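You operate a simulated robot arm through the tools that you are given. There is no shell and no other tool.

The job below is to be done with a simulated two-armed robot. You get a single attempt, and the scene is never put back.

TASK
Sand the brown felt hat smooth on the lathe at slow speed.
Fine: use the red pad and put it back; switch off; leave the lever at Slow and the hat on the lathe. Set down upright: pad.

The check looks at the end state, three seconds after you hand in, the way a careful person would. Anything else that was tipped, shoved, dropped, spilled or broken makes it a failure.

THE ROBOT
Two 7-joint arms with fingered hands on one trunk that stands fixed in place. Base frame: the origin is at the foot of the trunk, x ahead of it, y to its left, z up. Readings come in mm, rad, newtons and seconds.
The left shoulder is at [31, 163, 1114], the right one opposite. Payload 4 kg a hand.
Tool frame (each hand has its own): the origin (TCP) lies between the finger pads and is the grasp point; the fingertips stand 36 mm ahead of it; z points along the fingers, y is the line along which they close. The gripper opens to 124 mm. The gripper's body begins 42 mm behind the TCP. The gripper is a hand of 4 fingers: y runs from the thumb to the fingers, the wrist lies at [-15, -99, -189] in the tool frame, and closing takes about 1.5 s.
Orientation is that of the tool frame in the base frame, as [roll, pitch, yaw] about the fixed x, y, z axes, in that order (R = Rz(yaw) Ry(pitch) Rx(roll)). With the fingers straight down and the wrist toward the robot, the tool's x, y and z point along [0, 1, 0], [1, 0, 0] and [0, 0, -1] of the base frame.

THE INTERFACE
- The arms move only by the tool send_rows. It takes "left_motion", "right_motion" or both (then of equal length, played together; a hand with none holds still); each is a list of rows, each a list of 7 numbers: the finger opening in m, from 0 to 0.124, then the shift along the tool's x, y, z in m, then the turn, a rotation vector about the tool's x, y, z in rad. In form: [[claw, x, y, z, rx, ry, rz], ...]. A call has 1 to 20 rows; each row shifts and turns the commanded pose from where the row before left it, along the tool's axes as they then stand. A row lasts 0.2 s, in which the tool goes at most 50 mm and 0.15 rad; a call with a longer step from one row to the next is refused whole, and so is a gripper value outside its range. Where a pose cannot be reached the arm comes as near as it can. A force on the tool above 40 N (or 10 N above the force at the start of the call, whichever is more), or a blocked arm, ends the call early, and 0.2 s more pass. Each finger travels about 45 mm/s and halts on what it meets, pressing with about 26 N; the grip force reading is that of the motor and also rises with nothing between the fingers. The clock runs only during rows and for 0.2 s after the last one: add rows that do not move to give the fingers time. It gives the time, the measured TCP pose, the force on the tool (base axes), the opening and the grip force at its end, in the units of the frame above (readings bear some noise), with the torque about the TCP (base axes, N m) and any sound that the robot's microphone picked up.
- Cameras (640 x 400 px; columns grow to the right, rows downward): "scene" is now at [126, -31.8, 1369.2]; the picture's right is [-0.31, -0.95, 0.03], its down [-0.30, 0.07, -0.95] and it looks along [0.90, -0.31, -0.31] (base axes); focal length 249 px, centre (320, 200). "left" rides on the left gripper at [-75, -86, -123] in its tool frame; the picture's right is [-0.70, -0.34, 0.63], its down [0.64, -0.68, 0.35] and it looks along [0.32, 0.65, 0.69] (tool axes); focal length 275 px, centre (320, 200). "right" rides on the right gripper at [75, -86, -123] in its tool frame; the picture's right is [-0.70, 0.34, -0.63], its down [-0.64, -0.68, 0.35] and it looks along [-0.32, 0.65, 0.69] (tool axes); focal length 275 px, centre (320, 200). There is no depth. A picture from a camera that has moved, and an enlarged one, comes with that camera's place and axes in the base frame and with its lens.
- get_image(camera): a new picture of that camera. It takes no simulated time.
- lift_body(by): slides the trunk up (or, below 0, down) by that many mm; the arms and the scene camera ride with it, the base frame stays. It gives what a move gives, with no picture.
- preshape(shape, hand): the hand has 4 fingers and takes this shape, open, in about a second: jaw (thumb against the fingers, like two jaws); tri (thumb and two fingers); tip (a fingertip pinch); poke (one finger out to press); point (the index stretched); flat (the hand flat); cup (the hand cupped); fist (a fist). The gripper value then closes the fingers along that shape, each until it touches; the sizes above hold for jaw. It gives what a move gives, with no picture.
- aim_head(pan, tilt): turns the head with the scene camera to pan (to the left, within 1.501 rad either way) and tilt (down, from -0.506 to 1.204), counted from straight ahead of the robot. It gives what a move gives.
- close_up(camera, box): a new picture of the part [left, top, right, bottom] of that camera's present view, enlarged. It takes no simulated time.
- hand_in(): hands the job in; it is judged then, once.

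Nothing tells you positions but the pictures and the camera data. Unless the task says otherwise, let go and move clear before handing in.

The tools are called after ">>>" by a JSON object that holds its "name" and its "arguments". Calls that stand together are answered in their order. send_rows: Moves the arms, as the interface text tells. Its arguments: {"type":"object","properties":{"left_motion":{"type":"array","items":{"type":"array","items":{"type":"number"}}},"right_motion":{"type":"array","items":{"type":"array","items":{"type":"number"}}}},"required":[]} The other tools are called the same way: lift_body (by) slides the trunk up or down; preshape (shape, hand) gives the hand a shape; aim_head (pan, tilt) turns the head that bears the scene camera; get_image (camera) takes a picture; close_up (camera, box) takes an enlarged picture of a part of a camera's view; hand_in () hands the job in.

At the start:

```text
clock: 0.0
left_eef_pos: [826.1, 289.9, 1350.2]
left_orientation: [-3.14, -0.001, 1.57]
left_ft_force: [0.5, 0.8, 0.6]
left_torque: [0.04, 0.0, 0.03]
left_gripper_width: 123.6
left_finger_force: 0.0
left_shape: jaw
right_eef_pos: [533.3, -339.8, 1367.3]
right_orientation: [3.14, 0.001, 1.571]
right_ft_force: [-0.6, -0.1, 0.6]
right_torque: [-0.02, 0.01, 0.02]
right_gripper_width: 123.7
right_finger_force: 0.0
right_shape: jaw
trunk travel left (down, up): [-275.0, 203.0]
head pan, tilt: [-0.321, 0.216]
```

scene: 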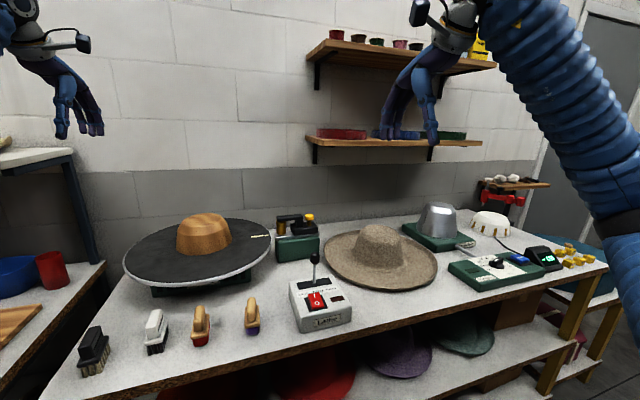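
right: 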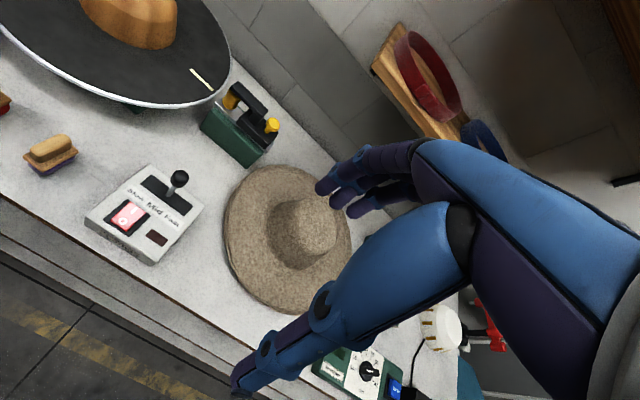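
left: 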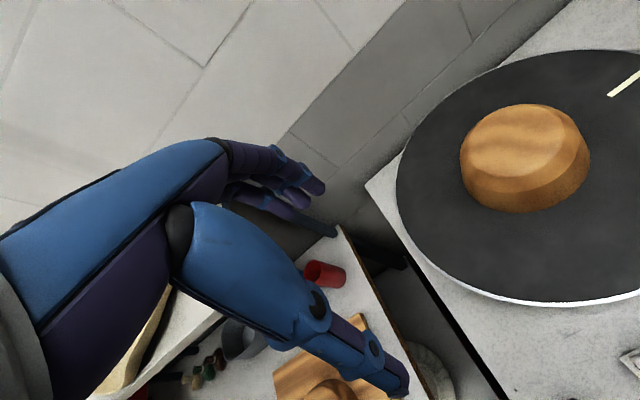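

I see a bench with a turntable lathe carrying a wooden block, a control box with lever and red switch, a felt hat, and brushes and pads along the front edge. I'll take enlarged views to identify everything before moving.

>>> {"name": "close_up", "arguments": {"camera": "scene", "box": [60, 280, 280, 400]}}

>>> {"name": "close_up", "arguments": {"camera": "scene", "box": [260, 200, 460, 340]}}

>>> {"name": "close_up", "arguments": {"camera": "scene", "box": [110, 190, 330, 310]}}

>>> {"name": "close_up", "arguments": {"camera": "scene", "box": [400, 190, 620, 310]}}

>>> {"name": "close_up", "arguments": {"camera": "right", "box": [60, 60, 360, 300]}}

```text
2.91 times, centred on (170, 340) of scene
camera zoom: at [126.0, -31.8, 1369.2], right [-0.31, -0.95, 0.03], down [-0.3, 0.07, -0.95], along [0.9, -0.31, -0.31], focal length 725 px, centre (756, -207)
```

zoom: 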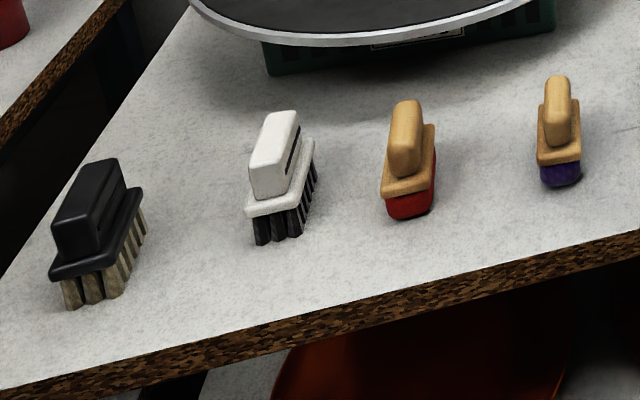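

```text
2.86 times, centred on (360, 270) of scene
camera zoom: at [126.0, -31.8, 1369.2], right [-0.31, -0.95, 0.03], down [-0.3, 0.07, -0.95], along [0.9, -0.31, -0.31], focal length 712 px, centre (206, 0)
```

zoom: 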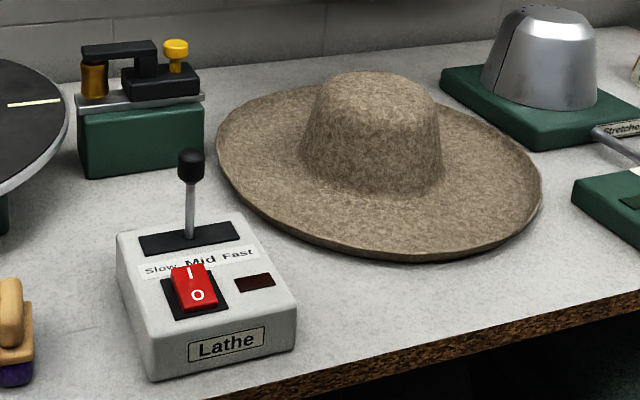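

```text
2.91 times, centred on (220, 250) of scene
camera zoom: at [126.0, -31.8, 1369.2], right [-0.31, -0.95, 0.03], down [-0.3, 0.07, -0.95], along [0.9, -0.31, -0.31], focal length 725 px, centre (611, 54)
```

zoom: 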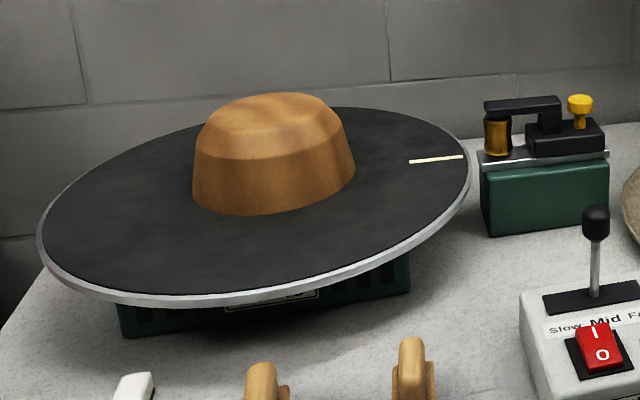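

```text
2.91 times, centred on (510, 250) of scene
camera zoom: at [126.0, -31.8, 1369.2], right [-0.31, -0.95, 0.03], down [-0.3, 0.07, -0.95], along [0.9, -0.31, -0.31], focal length 725 px, centre (-233, 54)
```

zoom: 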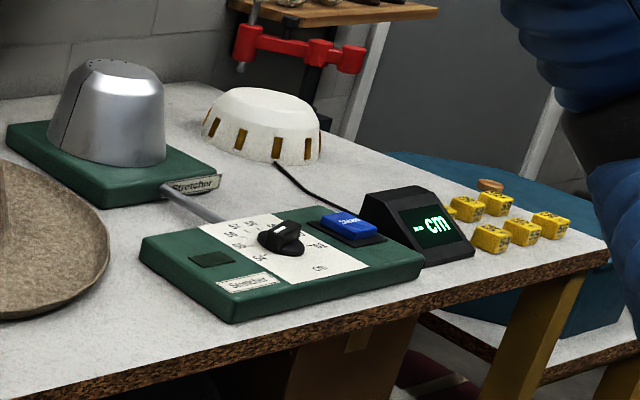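

```text
1.67 times, centred on (210, 180) of right
camera zoom: at [447.8, -263.2, 1489.2], right [0.34, -0.7, 0.63], down [-0.68, -0.64, -0.35], along [0.65, -0.32, -0.69], focal length 459 px, centre (503, 233)
```

zoom: 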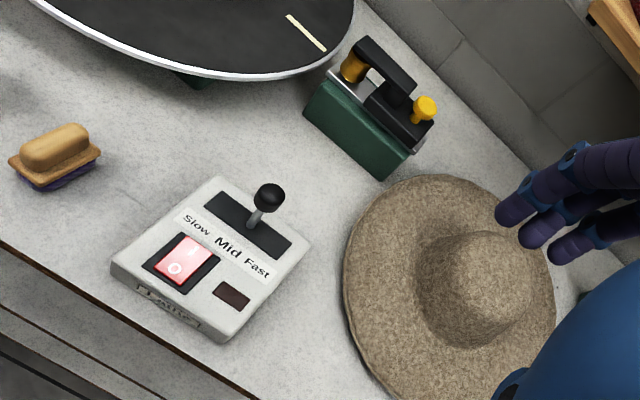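

The brown hat lies on the bench right of the lathe's control box, and the red pad is the third tool from the left on the front edge. I'll turn the head for steeper views to measure positions.

>>> {"name": "aim_head", "arguments": {"pan": -0.1, "tilt": 0.6}}

>>> {"name": "get_image", "arguments": {"camera": "scene"}}

```text
clock: 0.9
left_eef_pos: [827.1, 290.3, 1349.8]
left_orientation: [-3.141, 0.0, 1.571]
left_ft_force: [-0.3, 0.0, 0.2]
left_torque: [0.01, -0.01, 0.0]
left_gripper_width: 123.3
left_finger_force: 0.0
left_shape: jaw
right_eef_pos: [534.2, -338.8, 1366.9]
right_orientation: [-3.14, 0.0, 1.571]
right_ft_force: [-0.5, 0.4, -0.1]
right_torque: [-0.01, 0.0, 0.02]
right_gripper_width: 123.6
right_finger_force: 0.1
right_shape: jaw
trunk travel left (down, up): [-275.0, 203.0]
head pan, tilt: [-0.099, 0.6]
```

```text
taken
camera scene: at [121.9, -11.2, 1334.2], right [-0.1, -0.99, 0.01], down [-0.64, 0.06, -0.77], along [0.76, -0.08, -0.64], focal length 249 px, centre (320, 200)
```

scene: 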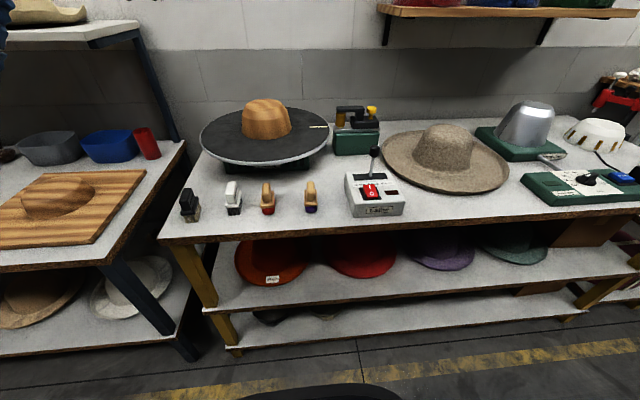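

The steeper view shows other hats on shelves below. I'll check which one is the brown felt hat and study the work area more closely.

>>> {"name": "close_up", "arguments": {"camera": "scene", "box": [0, 240, 200, 365]}}

>>> {"name": "close_up", "arguments": {"camera": "scene", "box": [160, 90, 340, 230]}}

>>> {"name": "close_up", "arguments": {"camera": "scene", "box": [330, 100, 530, 230]}}

>>> {"name": "close_up", "arguments": {"camera": "scene", "box": [170, 170, 330, 250]}}

```text
3.20 times, centred on (100, 302) of scene
camera zoom: at [121.9, -11.2, 1334.2], right [-0.1, -0.99, 0.01], down [-0.64, 0.06, -0.77], along [0.76, -0.08, -0.64], focal length 798 px, centre (1024, -128)
```

zoom: 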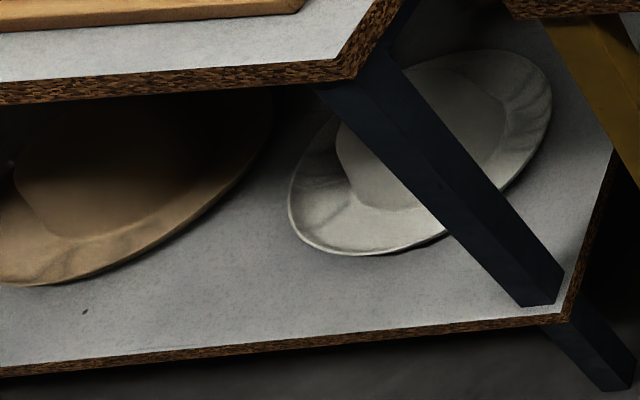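

```text
2.86 times, centred on (250, 160) of scene
camera zoom: at [121.9, -11.2, 1334.2], right [-0.1, -0.99, 0.01], down [-0.64, 0.06, -0.77], along [0.76, -0.08, -0.64], focal length 712 px, centre (520, 314)
```

zoom: 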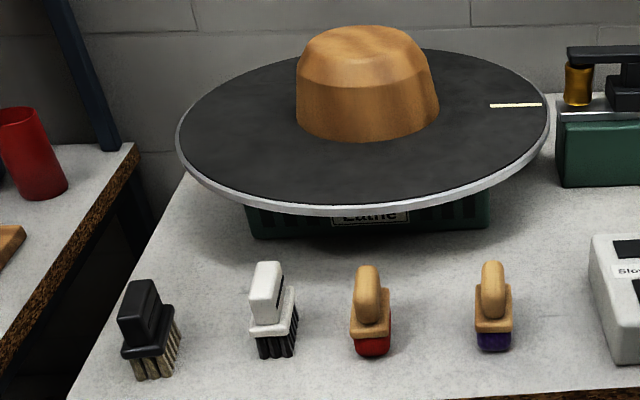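

```text
3.08 times, centred on (430, 165) of scene
camera zoom: at [121.9, -11.2, 1334.2], right [-0.1, -0.99, 0.01], down [-0.64, 0.06, -0.77], along [0.76, -0.08, -0.64], focal length 767 px, centre (-18, 308)
```

zoom: 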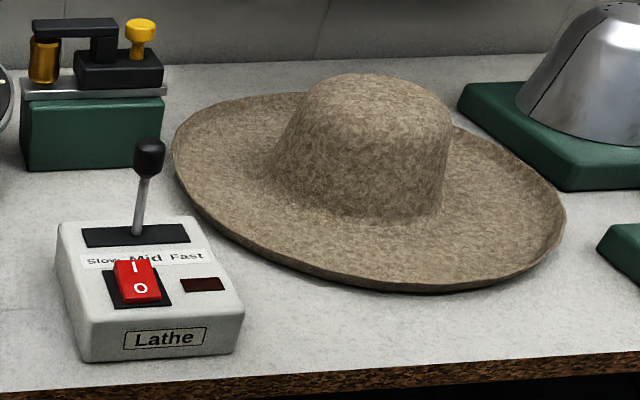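

```text
4.00 times, centred on (250, 210) of scene
camera zoom: at [121.9, -11.2, 1334.2], right [-0.1, -0.99, 0.01], down [-0.64, 0.06, -0.77], along [0.76, -0.08, -0.64], focal length 997 px, centre (600, 160)
```

zoom: 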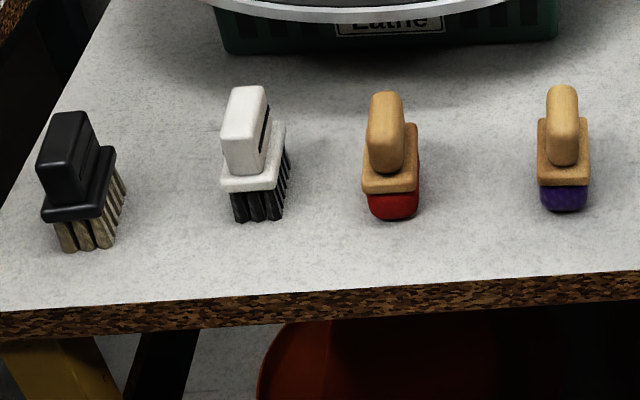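

The hat on the bench is the mottled brown felt one, wide-brimmed, and too broad at the crown for the hand, so I'll need to pinch the brim. I'll lower the trunk for a second viewpoint at a grazing angle, to triangulate and to see whether the brim edge stands off the table.

>>> {"name": "lift_body", "arguments": {"by": -200}}

>>> {"name": "aim_head", "arguments": {"pan": -0.3, "tilt": 0.25}}

>>> {"name": "get_image", "arguments": {"camera": "scene"}}

>>> {"name": "close_up", "arguments": {"camera": "scene", "box": [290, 160, 450, 260]}}

>>> {"name": "get_image", "arguments": {"camera": "right"}}

>>> {"name": "get_image", "arguments": {"camera": "left"}}

```text
clock: 3.0
left_eef_pos: [825.9, 290.8, 1151.9]
left_orientation: [-3.141, 0.001, 1.571]
left_ft_force: [-0.4, -0.6, 0.1]
left_torque: [-0.02, -0.04, 0.01]
left_gripper_width: 123.6
left_finger_force: 0.1
left_shape: jaw
right_eef_pos: [532.8, -338.1, 1168.0]
right_orientation: [3.139, 0.001, 1.571]
right_ft_force: [-0.2, 0.6, 0.4]
right_torque: [-0.04, 0.01, 0.02]
right_gripper_width: 123.7
right_finger_force: 0.1
right_shape: jaw
trunk travel left (down, up): [-75.0, 403.0]
head pan, tilt: [-0.099, 0.6]
```

```text
clock: 3.9
left_eef_pos: [825.0, 289.6, 1149.0]
left_orientation: [3.141, -0.001, 1.57]
left_ft_force: [-0.5, 0.1, 0.0]
left_torque: [-0.02, 0.0, 0.03]
left_gripper_width: 123.7
left_finger_force: 0.0
left_shape: jaw
right_eef_pos: [533.9, -339.4, 1166.3]
right_orientation: [3.141, 0.0, 1.57]
right_ft_force: [0.2, 0.8, -0.2]
right_torque: [0.01, 0.0, 0.01]
right_gripper_width: 123.9
right_finger_force: 0.0
right_shape: jaw
trunk travel left (down, up): [-75.0, 403.0]
head pan, tilt: [-0.3, 0.25]
```

```text
taken
camera scene: at [248.4, -29.9, 1103.3], right [-0.27, -0.96, 0.11], down [-0.58, 0.07, -0.81], along [0.76, -0.29, -0.58], focal length 249 px, centre (320, 200)
```

scene: 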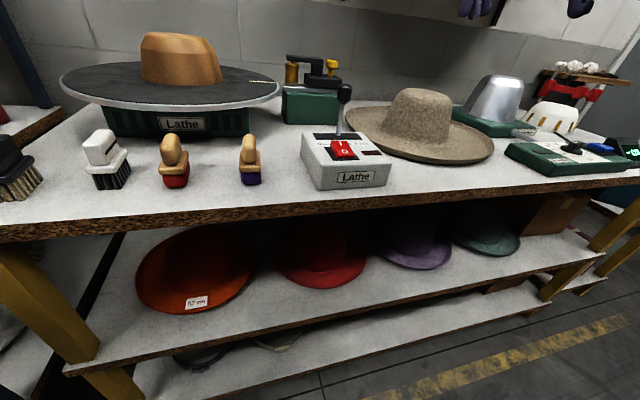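

```text
4.00 times, centred on (370, 210) of scene
camera zoom: at [248.4, -29.9, 1103.3], right [-0.27, -0.96, 0.11], down [-0.58, 0.07, -0.81], along [0.76, -0.29, -0.58], focal length 997 px, centre (120, 160)
```

zoom: 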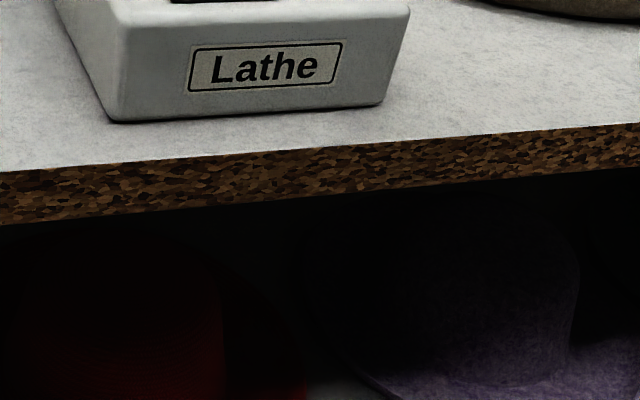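

```text
taken
camera right: at [447.8, -263.2, 1289.1], right [0.34, -0.7, 0.63], down [-0.68, -0.64, -0.35], along [0.65, -0.32, -0.69], focal length 275 px, centre (320, 200)
```

right: 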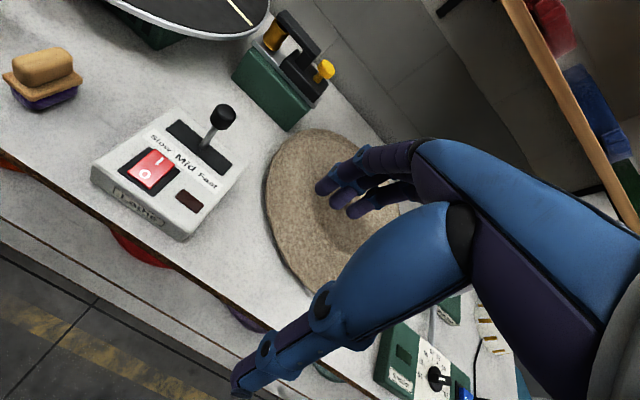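

```text
taken
camera left: at [739.4, 215.9, 1272.3], right [-0.34, -0.7, -0.63], down [-0.68, 0.64, -0.35], along [0.65, 0.32, -0.69], focal length 275 px, centre (320, 200)
```

left: 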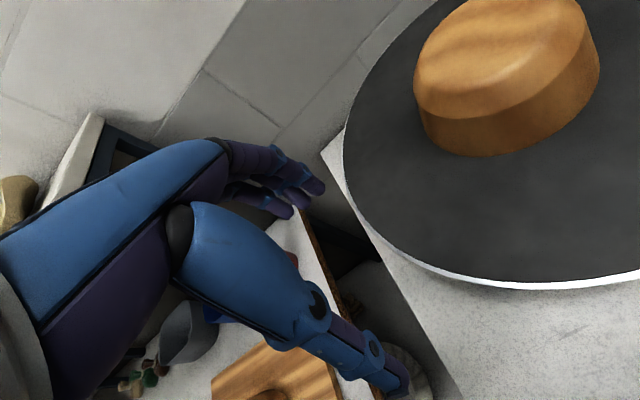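

I now have two heights from the right-hand camera; the lever knob triangulates to about (711, -221, 1001). I'll take enlarged views from this lower position to pin down the box, switch, hat brim and pads.

>>> {"name": "close_up", "arguments": {"camera": "right", "box": [80, 80, 272, 250]}}

>>> {"name": "close_up", "arguments": {"camera": "right", "box": [220, 110, 420, 340]}}

>>> {"name": "close_up", "arguments": {"camera": "scene", "box": [330, 70, 510, 180]}}

>>> {"name": "close_up", "arguments": {"camera": "scene", "box": [50, 20, 290, 200]}}

>>> {"name": "close_up", "arguments": {"camera": "scene", "box": [280, 70, 400, 200]}}

```text
2.35 times, centred on (176, 165) of right
camera zoom: at [447.8, -263.2, 1289.1], right [0.34, -0.7, 0.63], down [-0.68, -0.64, -0.35], along [0.65, -0.32, -0.69], focal length 648 px, centre (659, 282)
```

zoom: 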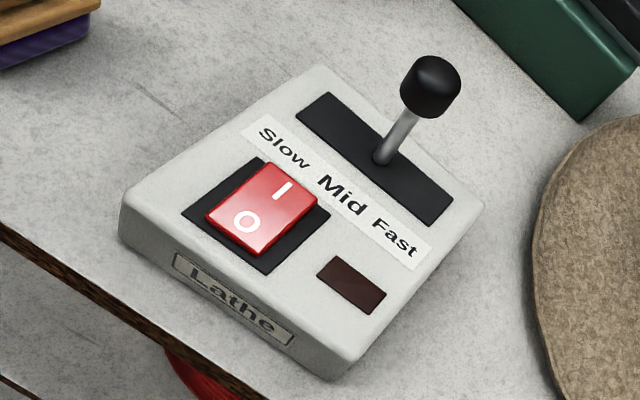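

```text
1.74 times, centred on (320, 225) of right
camera zoom: at [447.8, -263.2, 1289.1], right [0.34, -0.7, 0.63], down [-0.68, -0.64, -0.35], along [0.65, -0.32, -0.69], focal length 479 px, centre (320, 156)
```

zoom: 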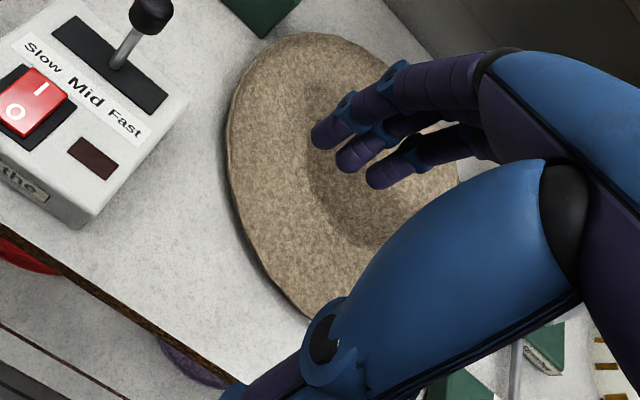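

```text
3.56 times, centred on (420, 125) of scene
camera zoom: at [248.4, -29.9, 1103.3], right [-0.27, -0.96, 0.11], down [-0.58, 0.07, -0.81], along [0.76, -0.29, -0.58], focal length 886 px, centre (-36, 467)
```

zoom: 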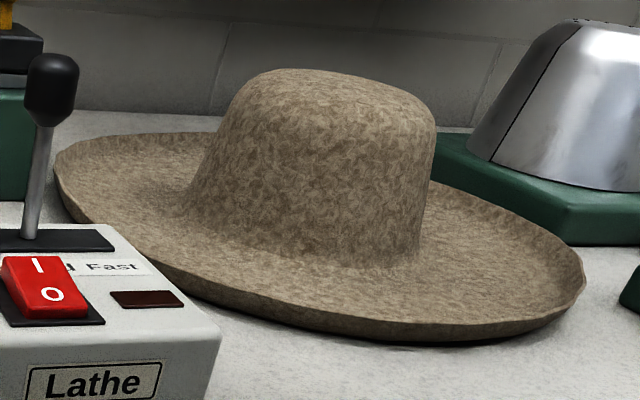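

```text
2.22 times, centred on (170, 110) of scene
camera zoom: at [248.4, -29.9, 1103.3], right [-0.27, -0.96, 0.11], down [-0.58, 0.07, -0.81], along [0.76, -0.29, -0.58], focal length 554 px, centre (653, 400)
```

zoom: 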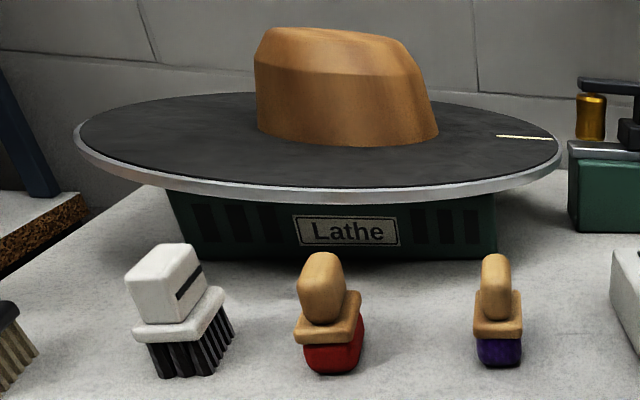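

```text
3.08 times, centred on (340, 135) of scene
camera zoom: at [248.4, -29.9, 1103.3], right [-0.27, -0.96, 0.11], down [-0.58, 0.07, -0.81], along [0.76, -0.29, -0.58], focal length 767 px, centre (258, 400)
```

zoom: 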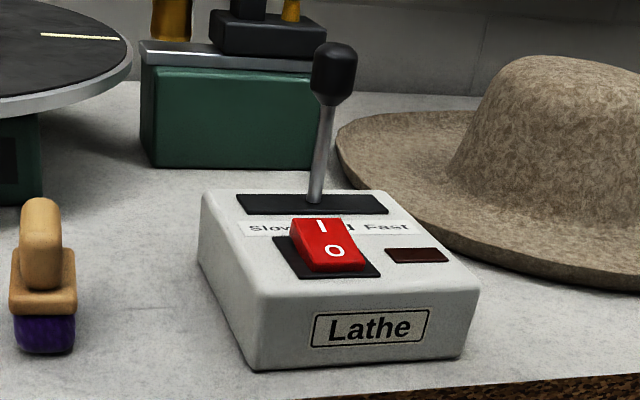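

The brim rim curls up off the table, so a finger can go under it; the hat centre is near (895,-560) and the block near (1040,95) on a disc at about z 940. I'll go back up and reposition the right camera to check the crown and block shapes from above.

>>> {"name": "lift_body", "arguments": {"by": 200}}

>>> {"name": "send_rows", "arguments": {"right_motion": [[0.124, -0.045, 0.035, 0, 0, 0, 0], [0.124, -0.045, 0.035, 0, 0, 0, 0], [0.124, -0.045, 0.035, 0, 0, 0, 0], [0.124, -0.045, 0.035, 0, 0, 0, 0]]}}

>>> {"name": "get_image", "arguments": {"camera": "right"}}

>>> {"name": "close_up", "arguments": {"camera": "left", "box": [390, 40, 640, 310]}}

```text
clock: 6.0
left_eef_pos: [824.9, 290.9, 1347.4]
left_orientation: [-3.139, 0.0, 1.571]
left_ft_force: [-0.1, 0.2, 0.7]
left_torque: [0.0, 0.01, 0.0]
left_gripper_width: 123.7
left_finger_force: 0.0
left_shape: jaw
right_eef_pos: [533.6, -339.8, 1365.6]
right_orientation: [-3.141, 0.0, 1.572]
right_ft_force: [0.5, 0.0, 0.0]
right_torque: [-0.04, 0.02, 0.01]
right_gripper_width: 123.6
right_finger_force: 0.1
right_shape: jaw
trunk travel left (down, up): [-275.0, 203.0]
head pan, tilt: [-0.3, 0.25]
```

```text
refused: row 1 steps farther than a row can; nothing moved
```

```text
taken
camera right: at [448.7, -263.3, 1488.6], right [0.34, -0.7, 0.63], down [-0.68, -0.64, -0.34], along [0.65, -0.32, -0.69], focal length 275 px, centre (320, 200)
```

right: 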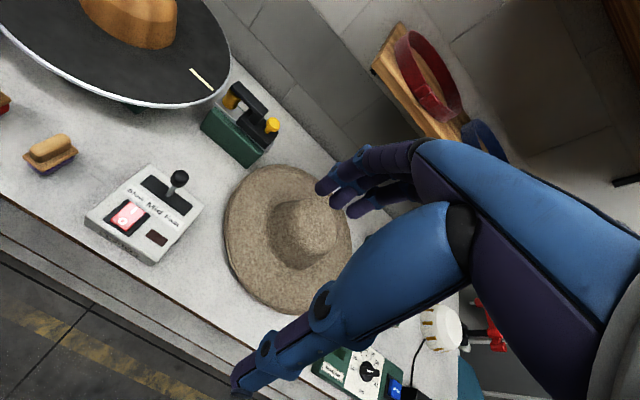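

```text
1.48 times, centred on (515, 175) of left
camera zoom: at [740.3, 215.9, 1471.2], right [-0.34, -0.7, -0.63], down [-0.68, 0.64, -0.34], along [0.65, 0.32, -0.69], focal length 408 px, centre (31, 237)
```

zoom: 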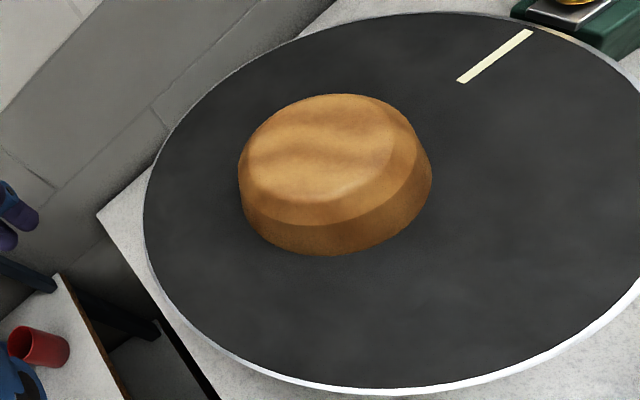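

The disc centre works out at about (962, 88) with its top near z 961. I'll shift the right hand right and forward in smaller steps to view the hat from above.

>>> {"name": "send_rows", "arguments": {"right_motion": [[0.124, -0.04, 0.025, 0, 0, 0, 0], [0.124, -0.04, 0.025, 0, 0, 0, 0], [0.124, -0.04, 0.025, 0, 0, 0, 0], [0.124, -0.04, 0.025, 0, 0, 0, 0], [0.124, -0.04, 0.025, 0, 0, 0, 0]]}}

>>> {"name": "get_image", "arguments": {"camera": "right"}}

```text
clock: 7.2
left_eef_pos: [825.7, 289.4, 1349.6]
left_orientation: [3.14, 0.0, 1.571]
left_ft_force: [-0.1, -1.0, -0.3]
left_torque: [0.0, 0.0, 0.03]
left_gripper_width: 123.7
left_finger_force: 0.0
left_shape: jaw
right_eef_pos: [659.8, -542.1, 1364.8]
right_orientation: [-3.14, 0.0, 1.57]
right_ft_force: [0.6, -0.7, -0.1]
right_torque: [-0.02, -0.02, -0.06]
right_gripper_width: 123.8
right_finger_force: 0.1
right_shape: jaw
trunk travel left (down, up): [-275.0, 203.0]
head pan, tilt: [-0.3, 0.25]
```

```text
taken
camera right: at [573.5, -465.9, 1487.2], right [0.34, -0.7, 0.63], down [-0.68, -0.64, -0.35], along [0.65, -0.32, -0.69], focal length 275 px, centre (320, 200)
```

right: 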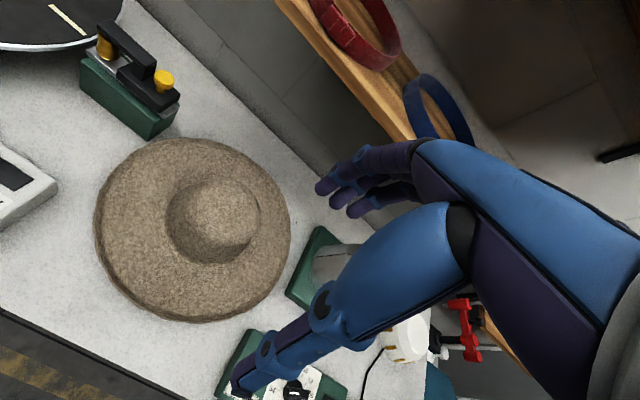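

This shows the whole hat clearly. I'll zoom in on it to measure its centre and crown.

>>> {"name": "close_up", "arguments": {"camera": "right", "box": [80, 120, 310, 340]}}

>>> {"name": "close_up", "arguments": {"camera": "right", "box": [0, 0, 240, 200]}}

```text
1.82 times, centred on (195, 230) of right
camera zoom: at [573.5, -465.9, 1487.2], right [0.34, -0.7, 0.63], down [-0.68, -0.64, -0.35], along [0.65, -0.32, -0.69], focal length 500 px, centre (547, 146)
```

zoom: 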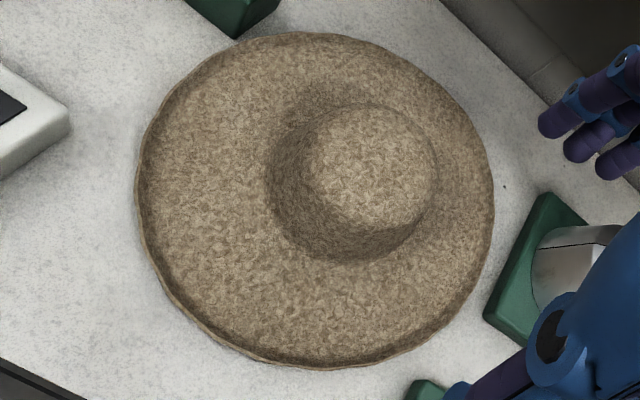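

```text
2.00 times, centred on (120, 100) of right
camera zoom: at [573.5, -465.9, 1487.2], right [0.34, -0.7, 0.63], down [-0.68, -0.64, -0.35], along [0.65, -0.32, -0.69], focal length 551 px, centre (720, 400)
```

zoom: 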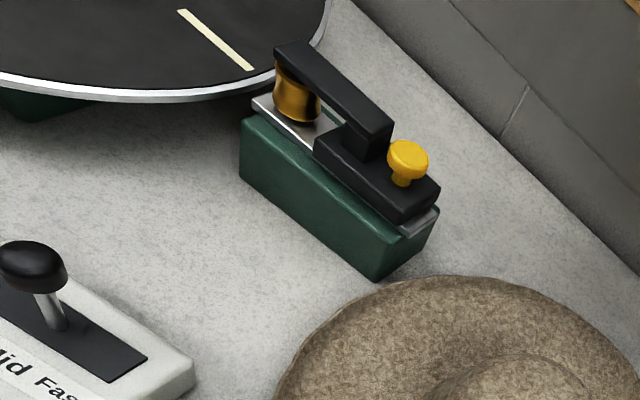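

Hat centre is about (866,-527) with radius about 214 and a round crown about 188 across, which should fit the block. Before handling anything I'll look at the right hand's shape and geometry from the head camera, both open and in poke.

>>> {"name": "aim_head", "arguments": {"pan": -0.7, "tilt": -0.1}}

>>> {"name": "get_image", "arguments": {"camera": "scene"}}

>>> {"name": "preshape", "arguments": {"hand": "right", "shape": "poke"}}

>>> {"name": "get_image", "arguments": {"camera": "scene"}}

>>> {"name": "get_image", "arguments": {"camera": "right"}}

```text
clock: 8.1
left_eef_pos: [825.2, 290.6, 1349.3]
left_orientation: [-3.142, -0.002, 1.572]
left_ft_force: [-0.3, 0.8, 0.4]
left_torque: [-0.01, -0.02, -0.05]
left_gripper_width: 123.9
left_finger_force: 0.0
left_shape: jaw
right_eef_pos: [659.4, -540.5, 1365.2]
right_orientation: [-3.141, -0.002, 1.569]
right_ft_force: [-0.1, 0.6, 0.3]
right_torque: [-0.03, 0.0, 0.0]
right_gripper_width: 123.7
right_finger_force: 0.0
right_shape: jaw
trunk travel left (down, up): [-275.0, 203.0]
head pan, tilt: [-0.7, -0.099]
```

```text
taken
camera scene: at [107.2, -58.7, 1399.9], right [-0.64, -0.77, 0.06], down [-0.02, -0.06, -1.0], along [0.77, -0.64, 0.02], focal length 249 px, centre (320, 200)
```

scene: 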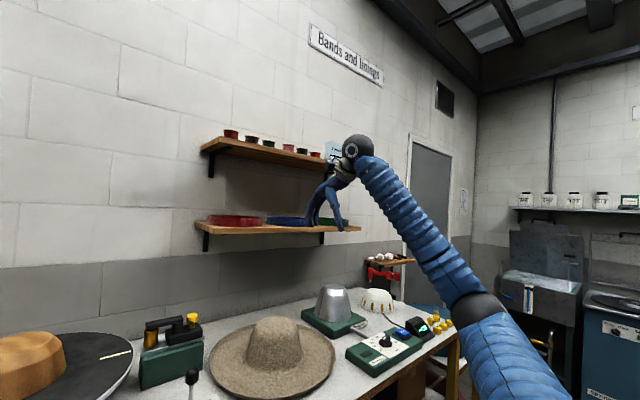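

```text
clock: 9.0
left_eef_pos: [827.0, 290.0, 1348.7]
left_orientation: [3.141, -0.001, 1.57]
left_ft_force: [-0.7, -0.3, -1.0]
left_torque: [-0.01, -0.01, 0.01]
left_gripper_width: 123.7
left_finger_force: 0.2
left_shape: jaw
right_eef_pos: [657.5, -540.4, 1366.5]
right_orientation: [3.141, 0.0, 1.57]
right_ft_force: [-0.5, -0.4, -0.6]
right_torque: [0.03, 0.01, -0.05]
right_gripper_width: 0.0
right_finger_force: 0.0
right_shape: poke
trunk travel left (down, up): [-275.0, 203.0]
head pan, tilt: [-0.7, -0.099]
```

```text
taken
camera scene: at [107.1, -58.6, 1400.0], right [-0.64, -0.76, 0.06], down [-0.02, -0.06, -1.0], along [0.77, -0.64, 0.02], focal length 249 px, centre (320, 200)
```

scene: 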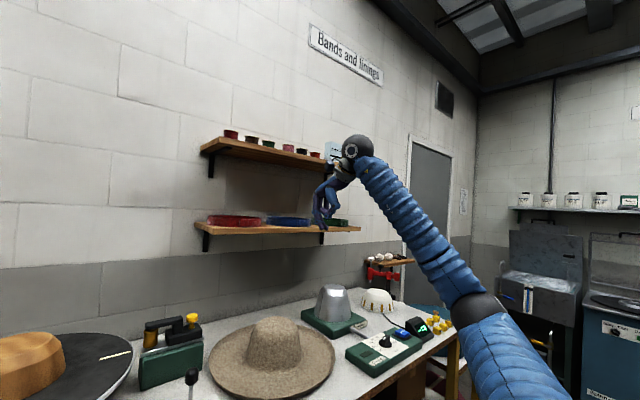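

```text
taken
camera right: at [572.8, -464.5, 1487.7], right [0.34, -0.7, 0.63], down [-0.68, -0.64, -0.35], along [0.65, -0.32, -0.69], focal length 275 px, centre (320, 200)
```

right: 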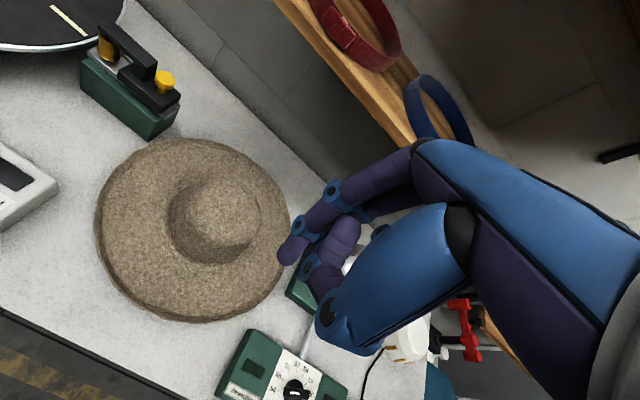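

Poke leaves one finger out. I'll zoom in on the hand from both cameras to locate its tip relative to the tool frame.

>>> {"name": "close_up", "arguments": {"camera": "scene", "box": [295, 130, 375, 240]}}

>>> {"name": "close_up", "arguments": {"camera": "right", "box": [250, 130, 470, 360]}}

```text
3.64 times, centred on (335, 185) of scene
camera zoom: at [107.1, -58.6, 1400.0], right [-0.64, -0.76, 0.06], down [-0.02, -0.06, -1.0], along [0.77, -0.64, 0.02], focal length 906 px, centre (266, 254)
```

zoom: 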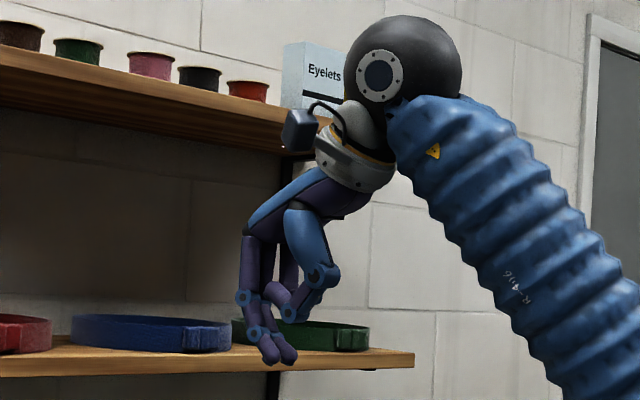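

```text
1.74 times, centred on (360, 245) of right
camera zoom: at [572.8, -464.5, 1487.7], right [0.34, -0.7, 0.63], down [-0.68, -0.64, -0.35], along [0.65, -0.32, -0.69], focal length 479 px, centre (250, 122)
```

zoom: 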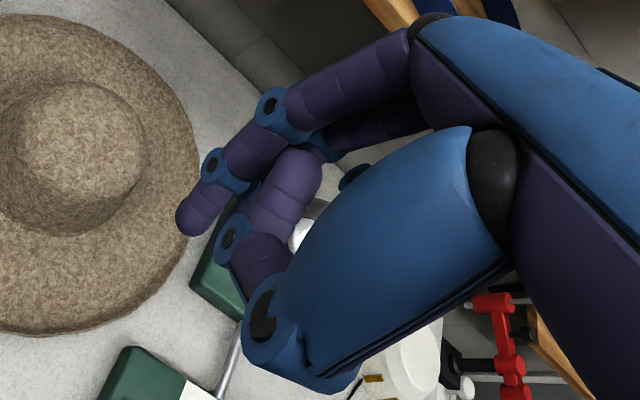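

In poke the fingertip sits about 36 mm ahead of the TCP on its axis, which suits the lever and switch. I'll bring it above and to the right of the lever knob, then check before pushing.

>>> {"name": "send_rows", "arguments": {"right_motion": [[0, 0.0348, 0.0066, 0.0308, 0, 0, 0], [0, 0.0348, 0.0066, 0.0308, 0, 0, 0], [0, 0.0348, 0.0066, 0.0308, 0, 0, 0], [0, 0.0348, 0.0066, 0.0308, 0, 0, 0], [0, 0.0348, 0.0066, 0.0308, 0, 0, 0], [0, 0.0348, 0.0066, 0.0308, 0, 0, 0], [0, 0.0348, 0.0066, 0.0308, 0, 0, 0], [0, 0.0348, 0.0066, 0.0308, 0, 0, 0]]}}

>>> {"name": "aim_head", "arguments": {"pan": -0.25, "tilt": 0.35}}

>>> {"name": "get_image", "arguments": {"camera": "scene"}}

>>> {"name": "get_image", "arguments": {"camera": "right"}}

```text
clock: 10.8
left_eef_pos: [827.0, 290.2, 1347.6]
left_orientation: [-3.14, 0.001, 1.57]
left_ft_force: [0.6, 0.4, 0.3]
left_torque: [0.0, 0.03, -0.01]
left_gripper_width: 123.5
left_finger_force: 0.2
left_shape: jaw
right_eef_pos: [711.9, -259.6, 1122.0]
right_orientation: [-3.139, 0.0, 1.568]
right_ft_force: [0.9, -0.3, -1.0]
right_torque: [0.02, -0.01, -0.03]
right_gripper_width: 0.0
right_finger_force: 0.1
right_shape: poke
trunk travel left (down, up): [-275.0, 203.0]
head pan, tilt: [-0.7, -0.099]
```

```text
clock: 11.7
left_eef_pos: [825.9, 291.1, 1349.5]
left_orientation: [3.141, 0.0, 1.572]
left_ft_force: [-0.1, -0.3, 0.6]
left_torque: [-0.02, 0.0, 0.01]
left_gripper_width: 123.3
left_finger_force: 0.2
left_shape: jaw
right_eef_pos: [712.6, -260.1, 1123.5]
right_orientation: [-3.14, 0.002, 1.57]
right_ft_force: [-0.6, 0.4, 0.6]
right_torque: [0.01, -0.01, 0.01]
right_gripper_width: 0.1
right_finger_force: 0.0
right_shape: poke
trunk travel left (down, up): [-275.0, 203.0]
head pan, tilt: [-0.25, 0.351]
```

```text
taken
camera scene: at [126.6, -25.3, 1356.6], right [-0.25, -0.97, 0.02], down [-0.42, 0.08, -0.9], along [0.87, -0.23, -0.43], focal length 249 px, centre (320, 200)
```

scene: 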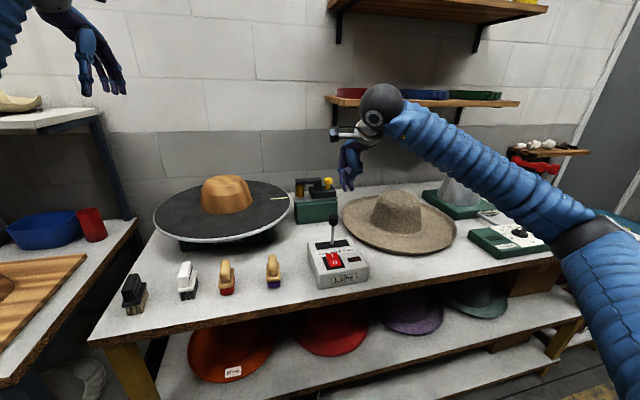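

```text
taken
camera right: at [626.3, -183.8, 1245.2], right [0.34, -0.7, 0.63], down [-0.68, -0.64, -0.35], along [0.65, -0.32, -0.69], focal length 275 px, centre (320, 200)
```

right: 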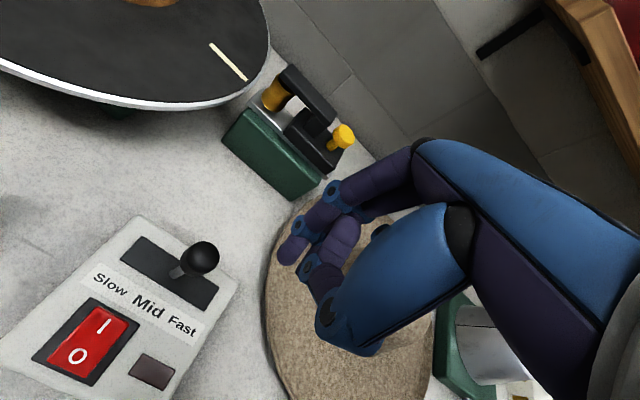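

The knob is confirmed at about (711,-220,1001). I'll lower the finger on its right side, then push left towards Slow in small steps.

>>> {"name": "send_rows", "arguments": {"right_motion": [[0, -0.01, 0, 0.02, 0, 0, 0], [0, 0, 0, 0.04, 0, 0, 0], [0, 0, 0, 0.04, 0, 0, 0], [0, 0, 0, 0, 0, 0, 0]]}}

>>> {"name": "close_up", "arguments": {"camera": "right", "box": [60, 120, 420, 400]}}

>>> {"name": "close_up", "arguments": {"camera": "scene", "box": [280, 120, 440, 300]}}

```text
clock: 12.7
left_eef_pos: [825.6, 291.3, 1350.5]
left_orientation: [3.141, -0.001, 1.571]
left_ft_force: [-0.4, 1.2, -0.1]
left_torque: [0.0, 0.03, 0.0]
left_gripper_width: 123.3
left_finger_force: 0.1
left_shape: jaw
right_eef_pos: [711.5, -269.6, 1023.5]
right_orientation: [-3.141, 0.0, 1.57]
right_ft_force: [0.4, 0.1, -0.3]
right_torque: [0.05, 0.03, -0.02]
right_gripper_width: 0.3
right_finger_force: 0.0
right_shape: poke
trunk travel left (down, up): [-275.0, 203.0]
head pan, tilt: [-0.25, 0.351]
```

```text
1.43 times, centred on (240, 260) of right
camera zoom: at [626.3, -194.6, 1145.0], right [0.34, -0.7, 0.63], down [-0.68, -0.64, -0.35], along [0.65, -0.32, -0.69], focal length 393 px, centre (434, 114)
```

zoom: 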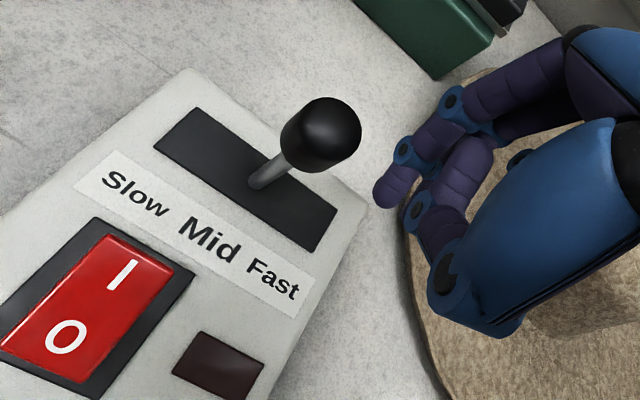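

```text
2.22 times, centred on (360, 210) of scene
camera zoom: at [126.3, -25.0, 1356.7], right [-0.25, -0.97, 0.02], down [-0.42, 0.08, -0.9], along [0.87, -0.23, -0.43], focal length 554 px, centre (231, 178)
```

zoom: 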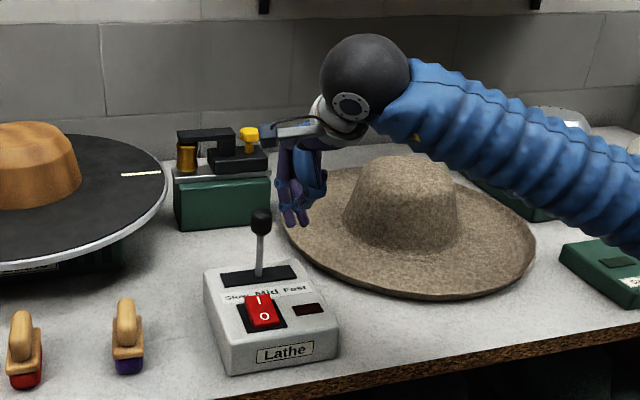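

Finger is beside the knob at the right height. Pushing left gradually.

>>> {"name": "send_rows", "arguments": {"right_motion": [[0, 0.01, 0, 0, 0, 0, 0], [0, 0.008, 0, 0, 0, 0, 0], [0, 0.008, 0, 0, 0, 0, 0], [0, 0.008, 0, 0, 0, 0, 0], [0, 0.008, 0, 0, 0, 0, 0]]}}

>>> {"name": "close_up", "arguments": {"camera": "right", "box": [60, 120, 420, 400]}}

```text
clock: 13.9
left_eef_pos: [827.4, 290.3, 1350.3]
left_orientation: [-3.141, 0.0, 1.572]
left_ft_force: [-0.2, 0.4, -1.1]
left_torque: [-0.02, 0.0, 0.02]
left_gripper_width: 123.5
left_finger_force: 0.1
left_shape: jaw
right_eef_pos: [711.6, -230.0, 1020.8]
right_orientation: [3.141, 0.0, 1.571]
right_ft_force: [0.4, -0.6, -0.5]
right_torque: [0.01, 0.04, 0.01]
right_gripper_width: 0.0
right_finger_force: 0.1
right_shape: poke
trunk travel left (down, up): [-275.0, 203.0]
head pan, tilt: [-0.25, 0.351]
```

```text
1.43 times, centred on (240, 260) of right
camera zoom: at [625.9, -152.9, 1142.5], right [0.34, -0.7, 0.63], down [-0.68, -0.64, -0.35], along [0.65, -0.32, -0.69], focal length 393 px, centre (434, 114)
```

zoom: 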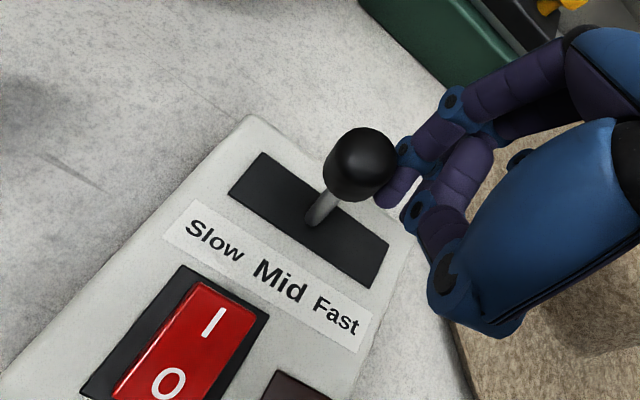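

Nearly in contact with the knob and no resistance yet. Continuing the push.

>>> {"name": "send_rows", "arguments": {"right_motion": [[0, 0.008, 0, 0, 0, 0, 0], [0, 0.008, 0, 0, 0, 0, 0], [0, 0.008, 0, 0, 0, 0, 0]]}}

>>> {"name": "close_up", "arguments": {"camera": "right", "box": [60, 120, 420, 400]}}

>>> {"name": "close_up", "arguments": {"camera": "scene", "box": [280, 180, 400, 300]}}

```text
clock: 14.7
left_eef_pos: [825.5, 290.3, 1348.2]
left_orientation: [-3.141, 0.0, 1.57]
left_ft_force: [-0.1, 0.1, -0.2]
left_torque: [-0.02, -0.01, 0.0]
left_gripper_width: 123.7
left_finger_force: 0.1
left_shape: jaw
right_eef_pos: [712.3, -203.8, 1022.2]
right_orientation: [-3.14, 0.0, 1.569]
right_ft_force: [-0.2, -0.7, -0.1]
right_torque: [-0.01, 0.0, 0.0]
right_gripper_width: 0.0
right_finger_force: 0.1
right_shape: poke
trunk travel left (down, up): [-275.0, 203.0]
head pan, tilt: [-0.25, 0.351]
```

```text
1.43 times, centred on (240, 260) of right
camera zoom: at [625.9, -128.7, 1143.2], right [0.34, -0.7, 0.63], down [-0.68, -0.64, -0.34], along [0.65, -0.32, -0.69], focal length 393 px, centre (434, 114)
```

zoom: 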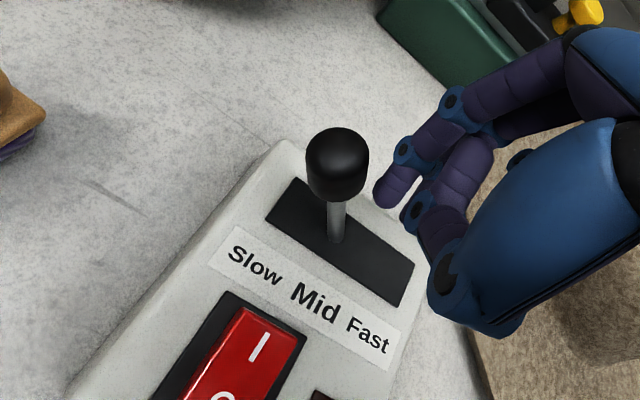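

```text
3.33 times, centred on (340, 240) of scene
camera zoom: at [126.6, -25.0, 1356.6], right [-0.25, -0.97, 0.02], down [-0.43, 0.08, -0.9], along [0.87, -0.23, -0.43], focal length 831 px, centre (253, 67)
```

zoom: 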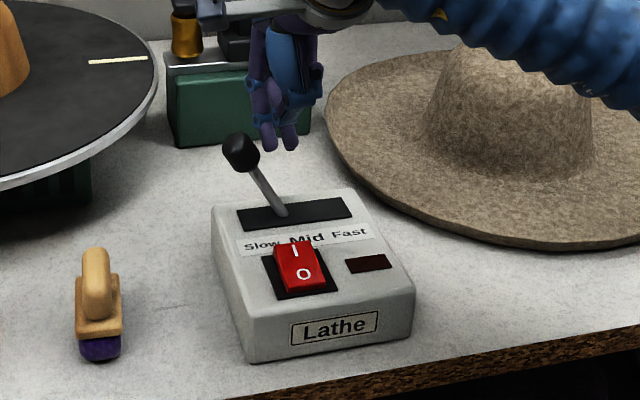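

The lever has snapped over into the Slow position. Now I'll lift clear, switch the right hand back to jaw, and go to a staging pose in front of the hat's near rim.

>>> {"name": "send_rows", "arguments": {"right_motion": [[0, -0.02, 0, -0.03, 0, 0, 0], [0, -0.02, 0, -0.04, 0, 0, 0], [0, -0.0405, -0.019, -0.01, 0, 0, 0], [0, -0.0405, -0.019, -0.01, 0, 0, 0], [0, -0.0405, -0.019, -0.01, 0, 0, 0], [0, -0.0405, -0.019, -0.01, 0, 0, 0], [0, -0.0405, -0.019, -0.01, 0, 0, 0], [0, -0.0405, -0.019, 0, 0, 0, 0], [0, -0.0405, -0.019, 0, 0, 0, 0]]}}

>>> {"name": "preshape", "arguments": {"hand": "right", "shape": "jaw"}}

>>> {"name": "send_rows", "arguments": {"right_motion": [[0.124, 0, 0, 0, -0.131, 0, 0], [0.124, 0, 0, 0, -0.131, 0, 0], [0.124, 0, 0, 0, -0.131, 0, 0], [0.124, 0, 0, 0, -0.131, 0, 0], [0.124, 0, 0, 0, -0.131, 0, 0], [0.124, 0, 0, 0, -0.131, 0, 0]]}}

>>> {"name": "get_image", "arguments": {"camera": "right"}}

>>> {"name": "get_image", "arguments": {"camera": "scene"}}

```text
clock: 16.7
left_eef_pos: [824.2, 290.2, 1350.6]
left_orientation: [3.141, 0.0, 1.575]
left_ft_force: [-1.4, 0.7, 0.3]
left_torque: [-0.01, -0.02, 0.0]
left_gripper_width: 123.7
left_finger_force: 0.0
left_shape: jaw
right_eef_pos: [576.4, -528.9, 1142.4]
right_orientation: [3.141, 0.0, 1.572]
right_ft_force: [0.1, -0.1, -0.6]
right_torque: [0.02, -0.05, -0.01]
right_gripper_width: 0.0
right_finger_force: 0.0
right_shape: poke
trunk travel left (down, up): [-275.0, 203.0]
head pan, tilt: [-0.25, 0.351]
```

```text
clock: 17.6
left_eef_pos: [824.9, 289.1, 1350.5]
left_orientation: [-3.141, 0.0, 1.571]
left_ft_force: [-0.3, -0.8, 0.4]
left_torque: [-0.01, -0.04, -0.02]
left_gripper_width: 124.1
left_finger_force: 0.0
left_shape: jaw
right_eef_pos: [576.8, -529.4, 1143.5]
right_orientation: [-3.141, 0.0, 1.571]
right_ft_force: [-0.2, 0.0, -0.8]
right_torque: [0.01, -0.01, 0.01]
right_gripper_width: 123.9
right_finger_force: 0.0
right_shape: jaw
trunk travel left (down, up): [-275.0, 203.0]
head pan, tilt: [-0.25, 0.351]
```

```text
clock: 19.0
left_eef_pos: [824.7, 289.6, 1349.5]
left_orientation: [-3.141, -0.001, 1.571]
left_ft_force: [0.4, -0.1, 0.7]
left_torque: [0.02, -0.02, 0.0]
left_gripper_width: 123.8
left_finger_force: 0.0
left_shape: jaw
right_eef_pos: [576.9, -528.5, 1141.5]
right_orientation: [2.354, -0.001, 1.571]
right_ft_force: [0.7, 0.6, -0.5]
right_torque: [0.02, 0.02, 0.0]
right_gripper_width: 124.0
right_finger_force: 0.0
right_shape: jaw
trunk travel left (down, up): [-275.0, 203.0]
head pan, tilt: [-0.25, 0.351]
```

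```text
taken
camera right: at [430.0, -452.9, 1165.8], right [-0.21, -0.7, 0.69], down [-0.24, -0.64, -0.73], along [0.95, -0.32, -0.03], focal length 275 px, centre (320, 200)
```

right: 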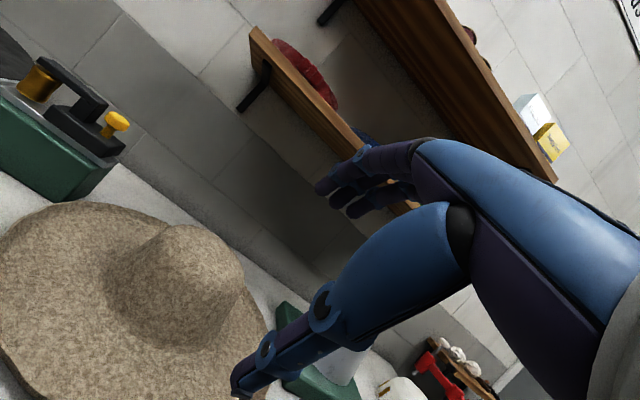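

```text
taken
camera scene: at [126.1, -26.0, 1356.6], right [-0.25, -0.97, 0.02], down [-0.42, 0.09, -0.9], along [0.87, -0.23, -0.43], focal length 249 px, centre (320, 200)
```

scene: 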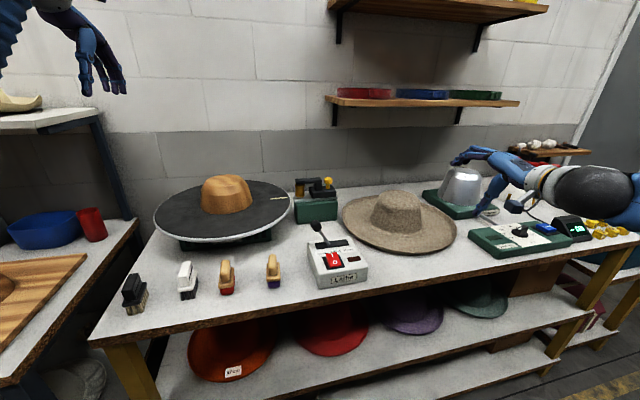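

The right camera now looks level, so lowering the hand gives a side-on view of the brim. I'll close partway and lower it in front of the rim.

>>> {"name": "send_rows", "arguments": {"right_motion": [[0.09, 0, -0.0318, 0.0318, 0, 0, 0], [0.07, 0, -0.0318, 0.0318, 0, 0, 0], [0.06, 0, -0.0318, 0.0318, 0, 0, 0], [0.06, 0, 0, 0, 0, 0, 0], [0.06, 0, 0, 0, 0, 0, 0]]}}

>>> {"name": "get_image", "arguments": {"camera": "right"}}

>>> {"name": "close_up", "arguments": {"camera": "scene", "box": [340, 140, 560, 280]}}

```text
clock: 20.3
left_eef_pos: [821.2, 289.2, 1351.7]
left_orientation: [3.138, 0.002, 1.57]
left_ft_force: [0.1, -0.4, -0.7]
left_torque: [0.03, 0.0, 0.0]
left_gripper_width: 123.7
left_finger_force: 0.0
left_shape: jaw
right_eef_pos: [516.4, -528.2, 848.2]
right_orientation: [2.654, -0.004, 1.568]
right_ft_force: [-36.7, -2.1, 2.4]
right_torque: [-0.04, -0.54, -0.49]
right_gripper_width: 52.9
right_finger_force: 0.1
right_shape: jaw
trunk travel left (down, up): [-275.0, 203.0]
head pan, tilt: [-0.25, 0.351]
stopped in row 5 (right hand): the force on the tool passed its limit at 54 N (the readings are from after the stop); the commanded pose is now the measured one
```

```text
taken
camera right: at [383.4, -452.1, 917.1], right [0.0, -0.7, 0.71], down [-0.44, -0.64, -0.63], along [0.9, -0.32, -0.31], focal length 275 px, centre (320, 200)
```

right: 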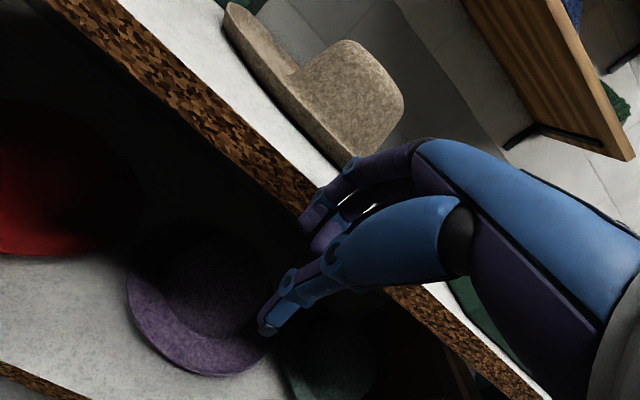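

```text
2.86 times, centred on (450, 210) of scene
camera zoom: at [121.9, -25.8, 1357.1], right [-0.25, -0.97, 0.02], down [-0.42, 0.09, -0.9], along [0.87, -0.23, -0.43], focal length 712 px, centre (-51, 171)
```

zoom: 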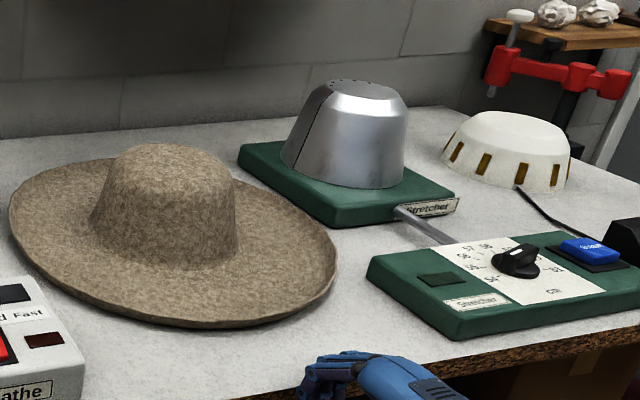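

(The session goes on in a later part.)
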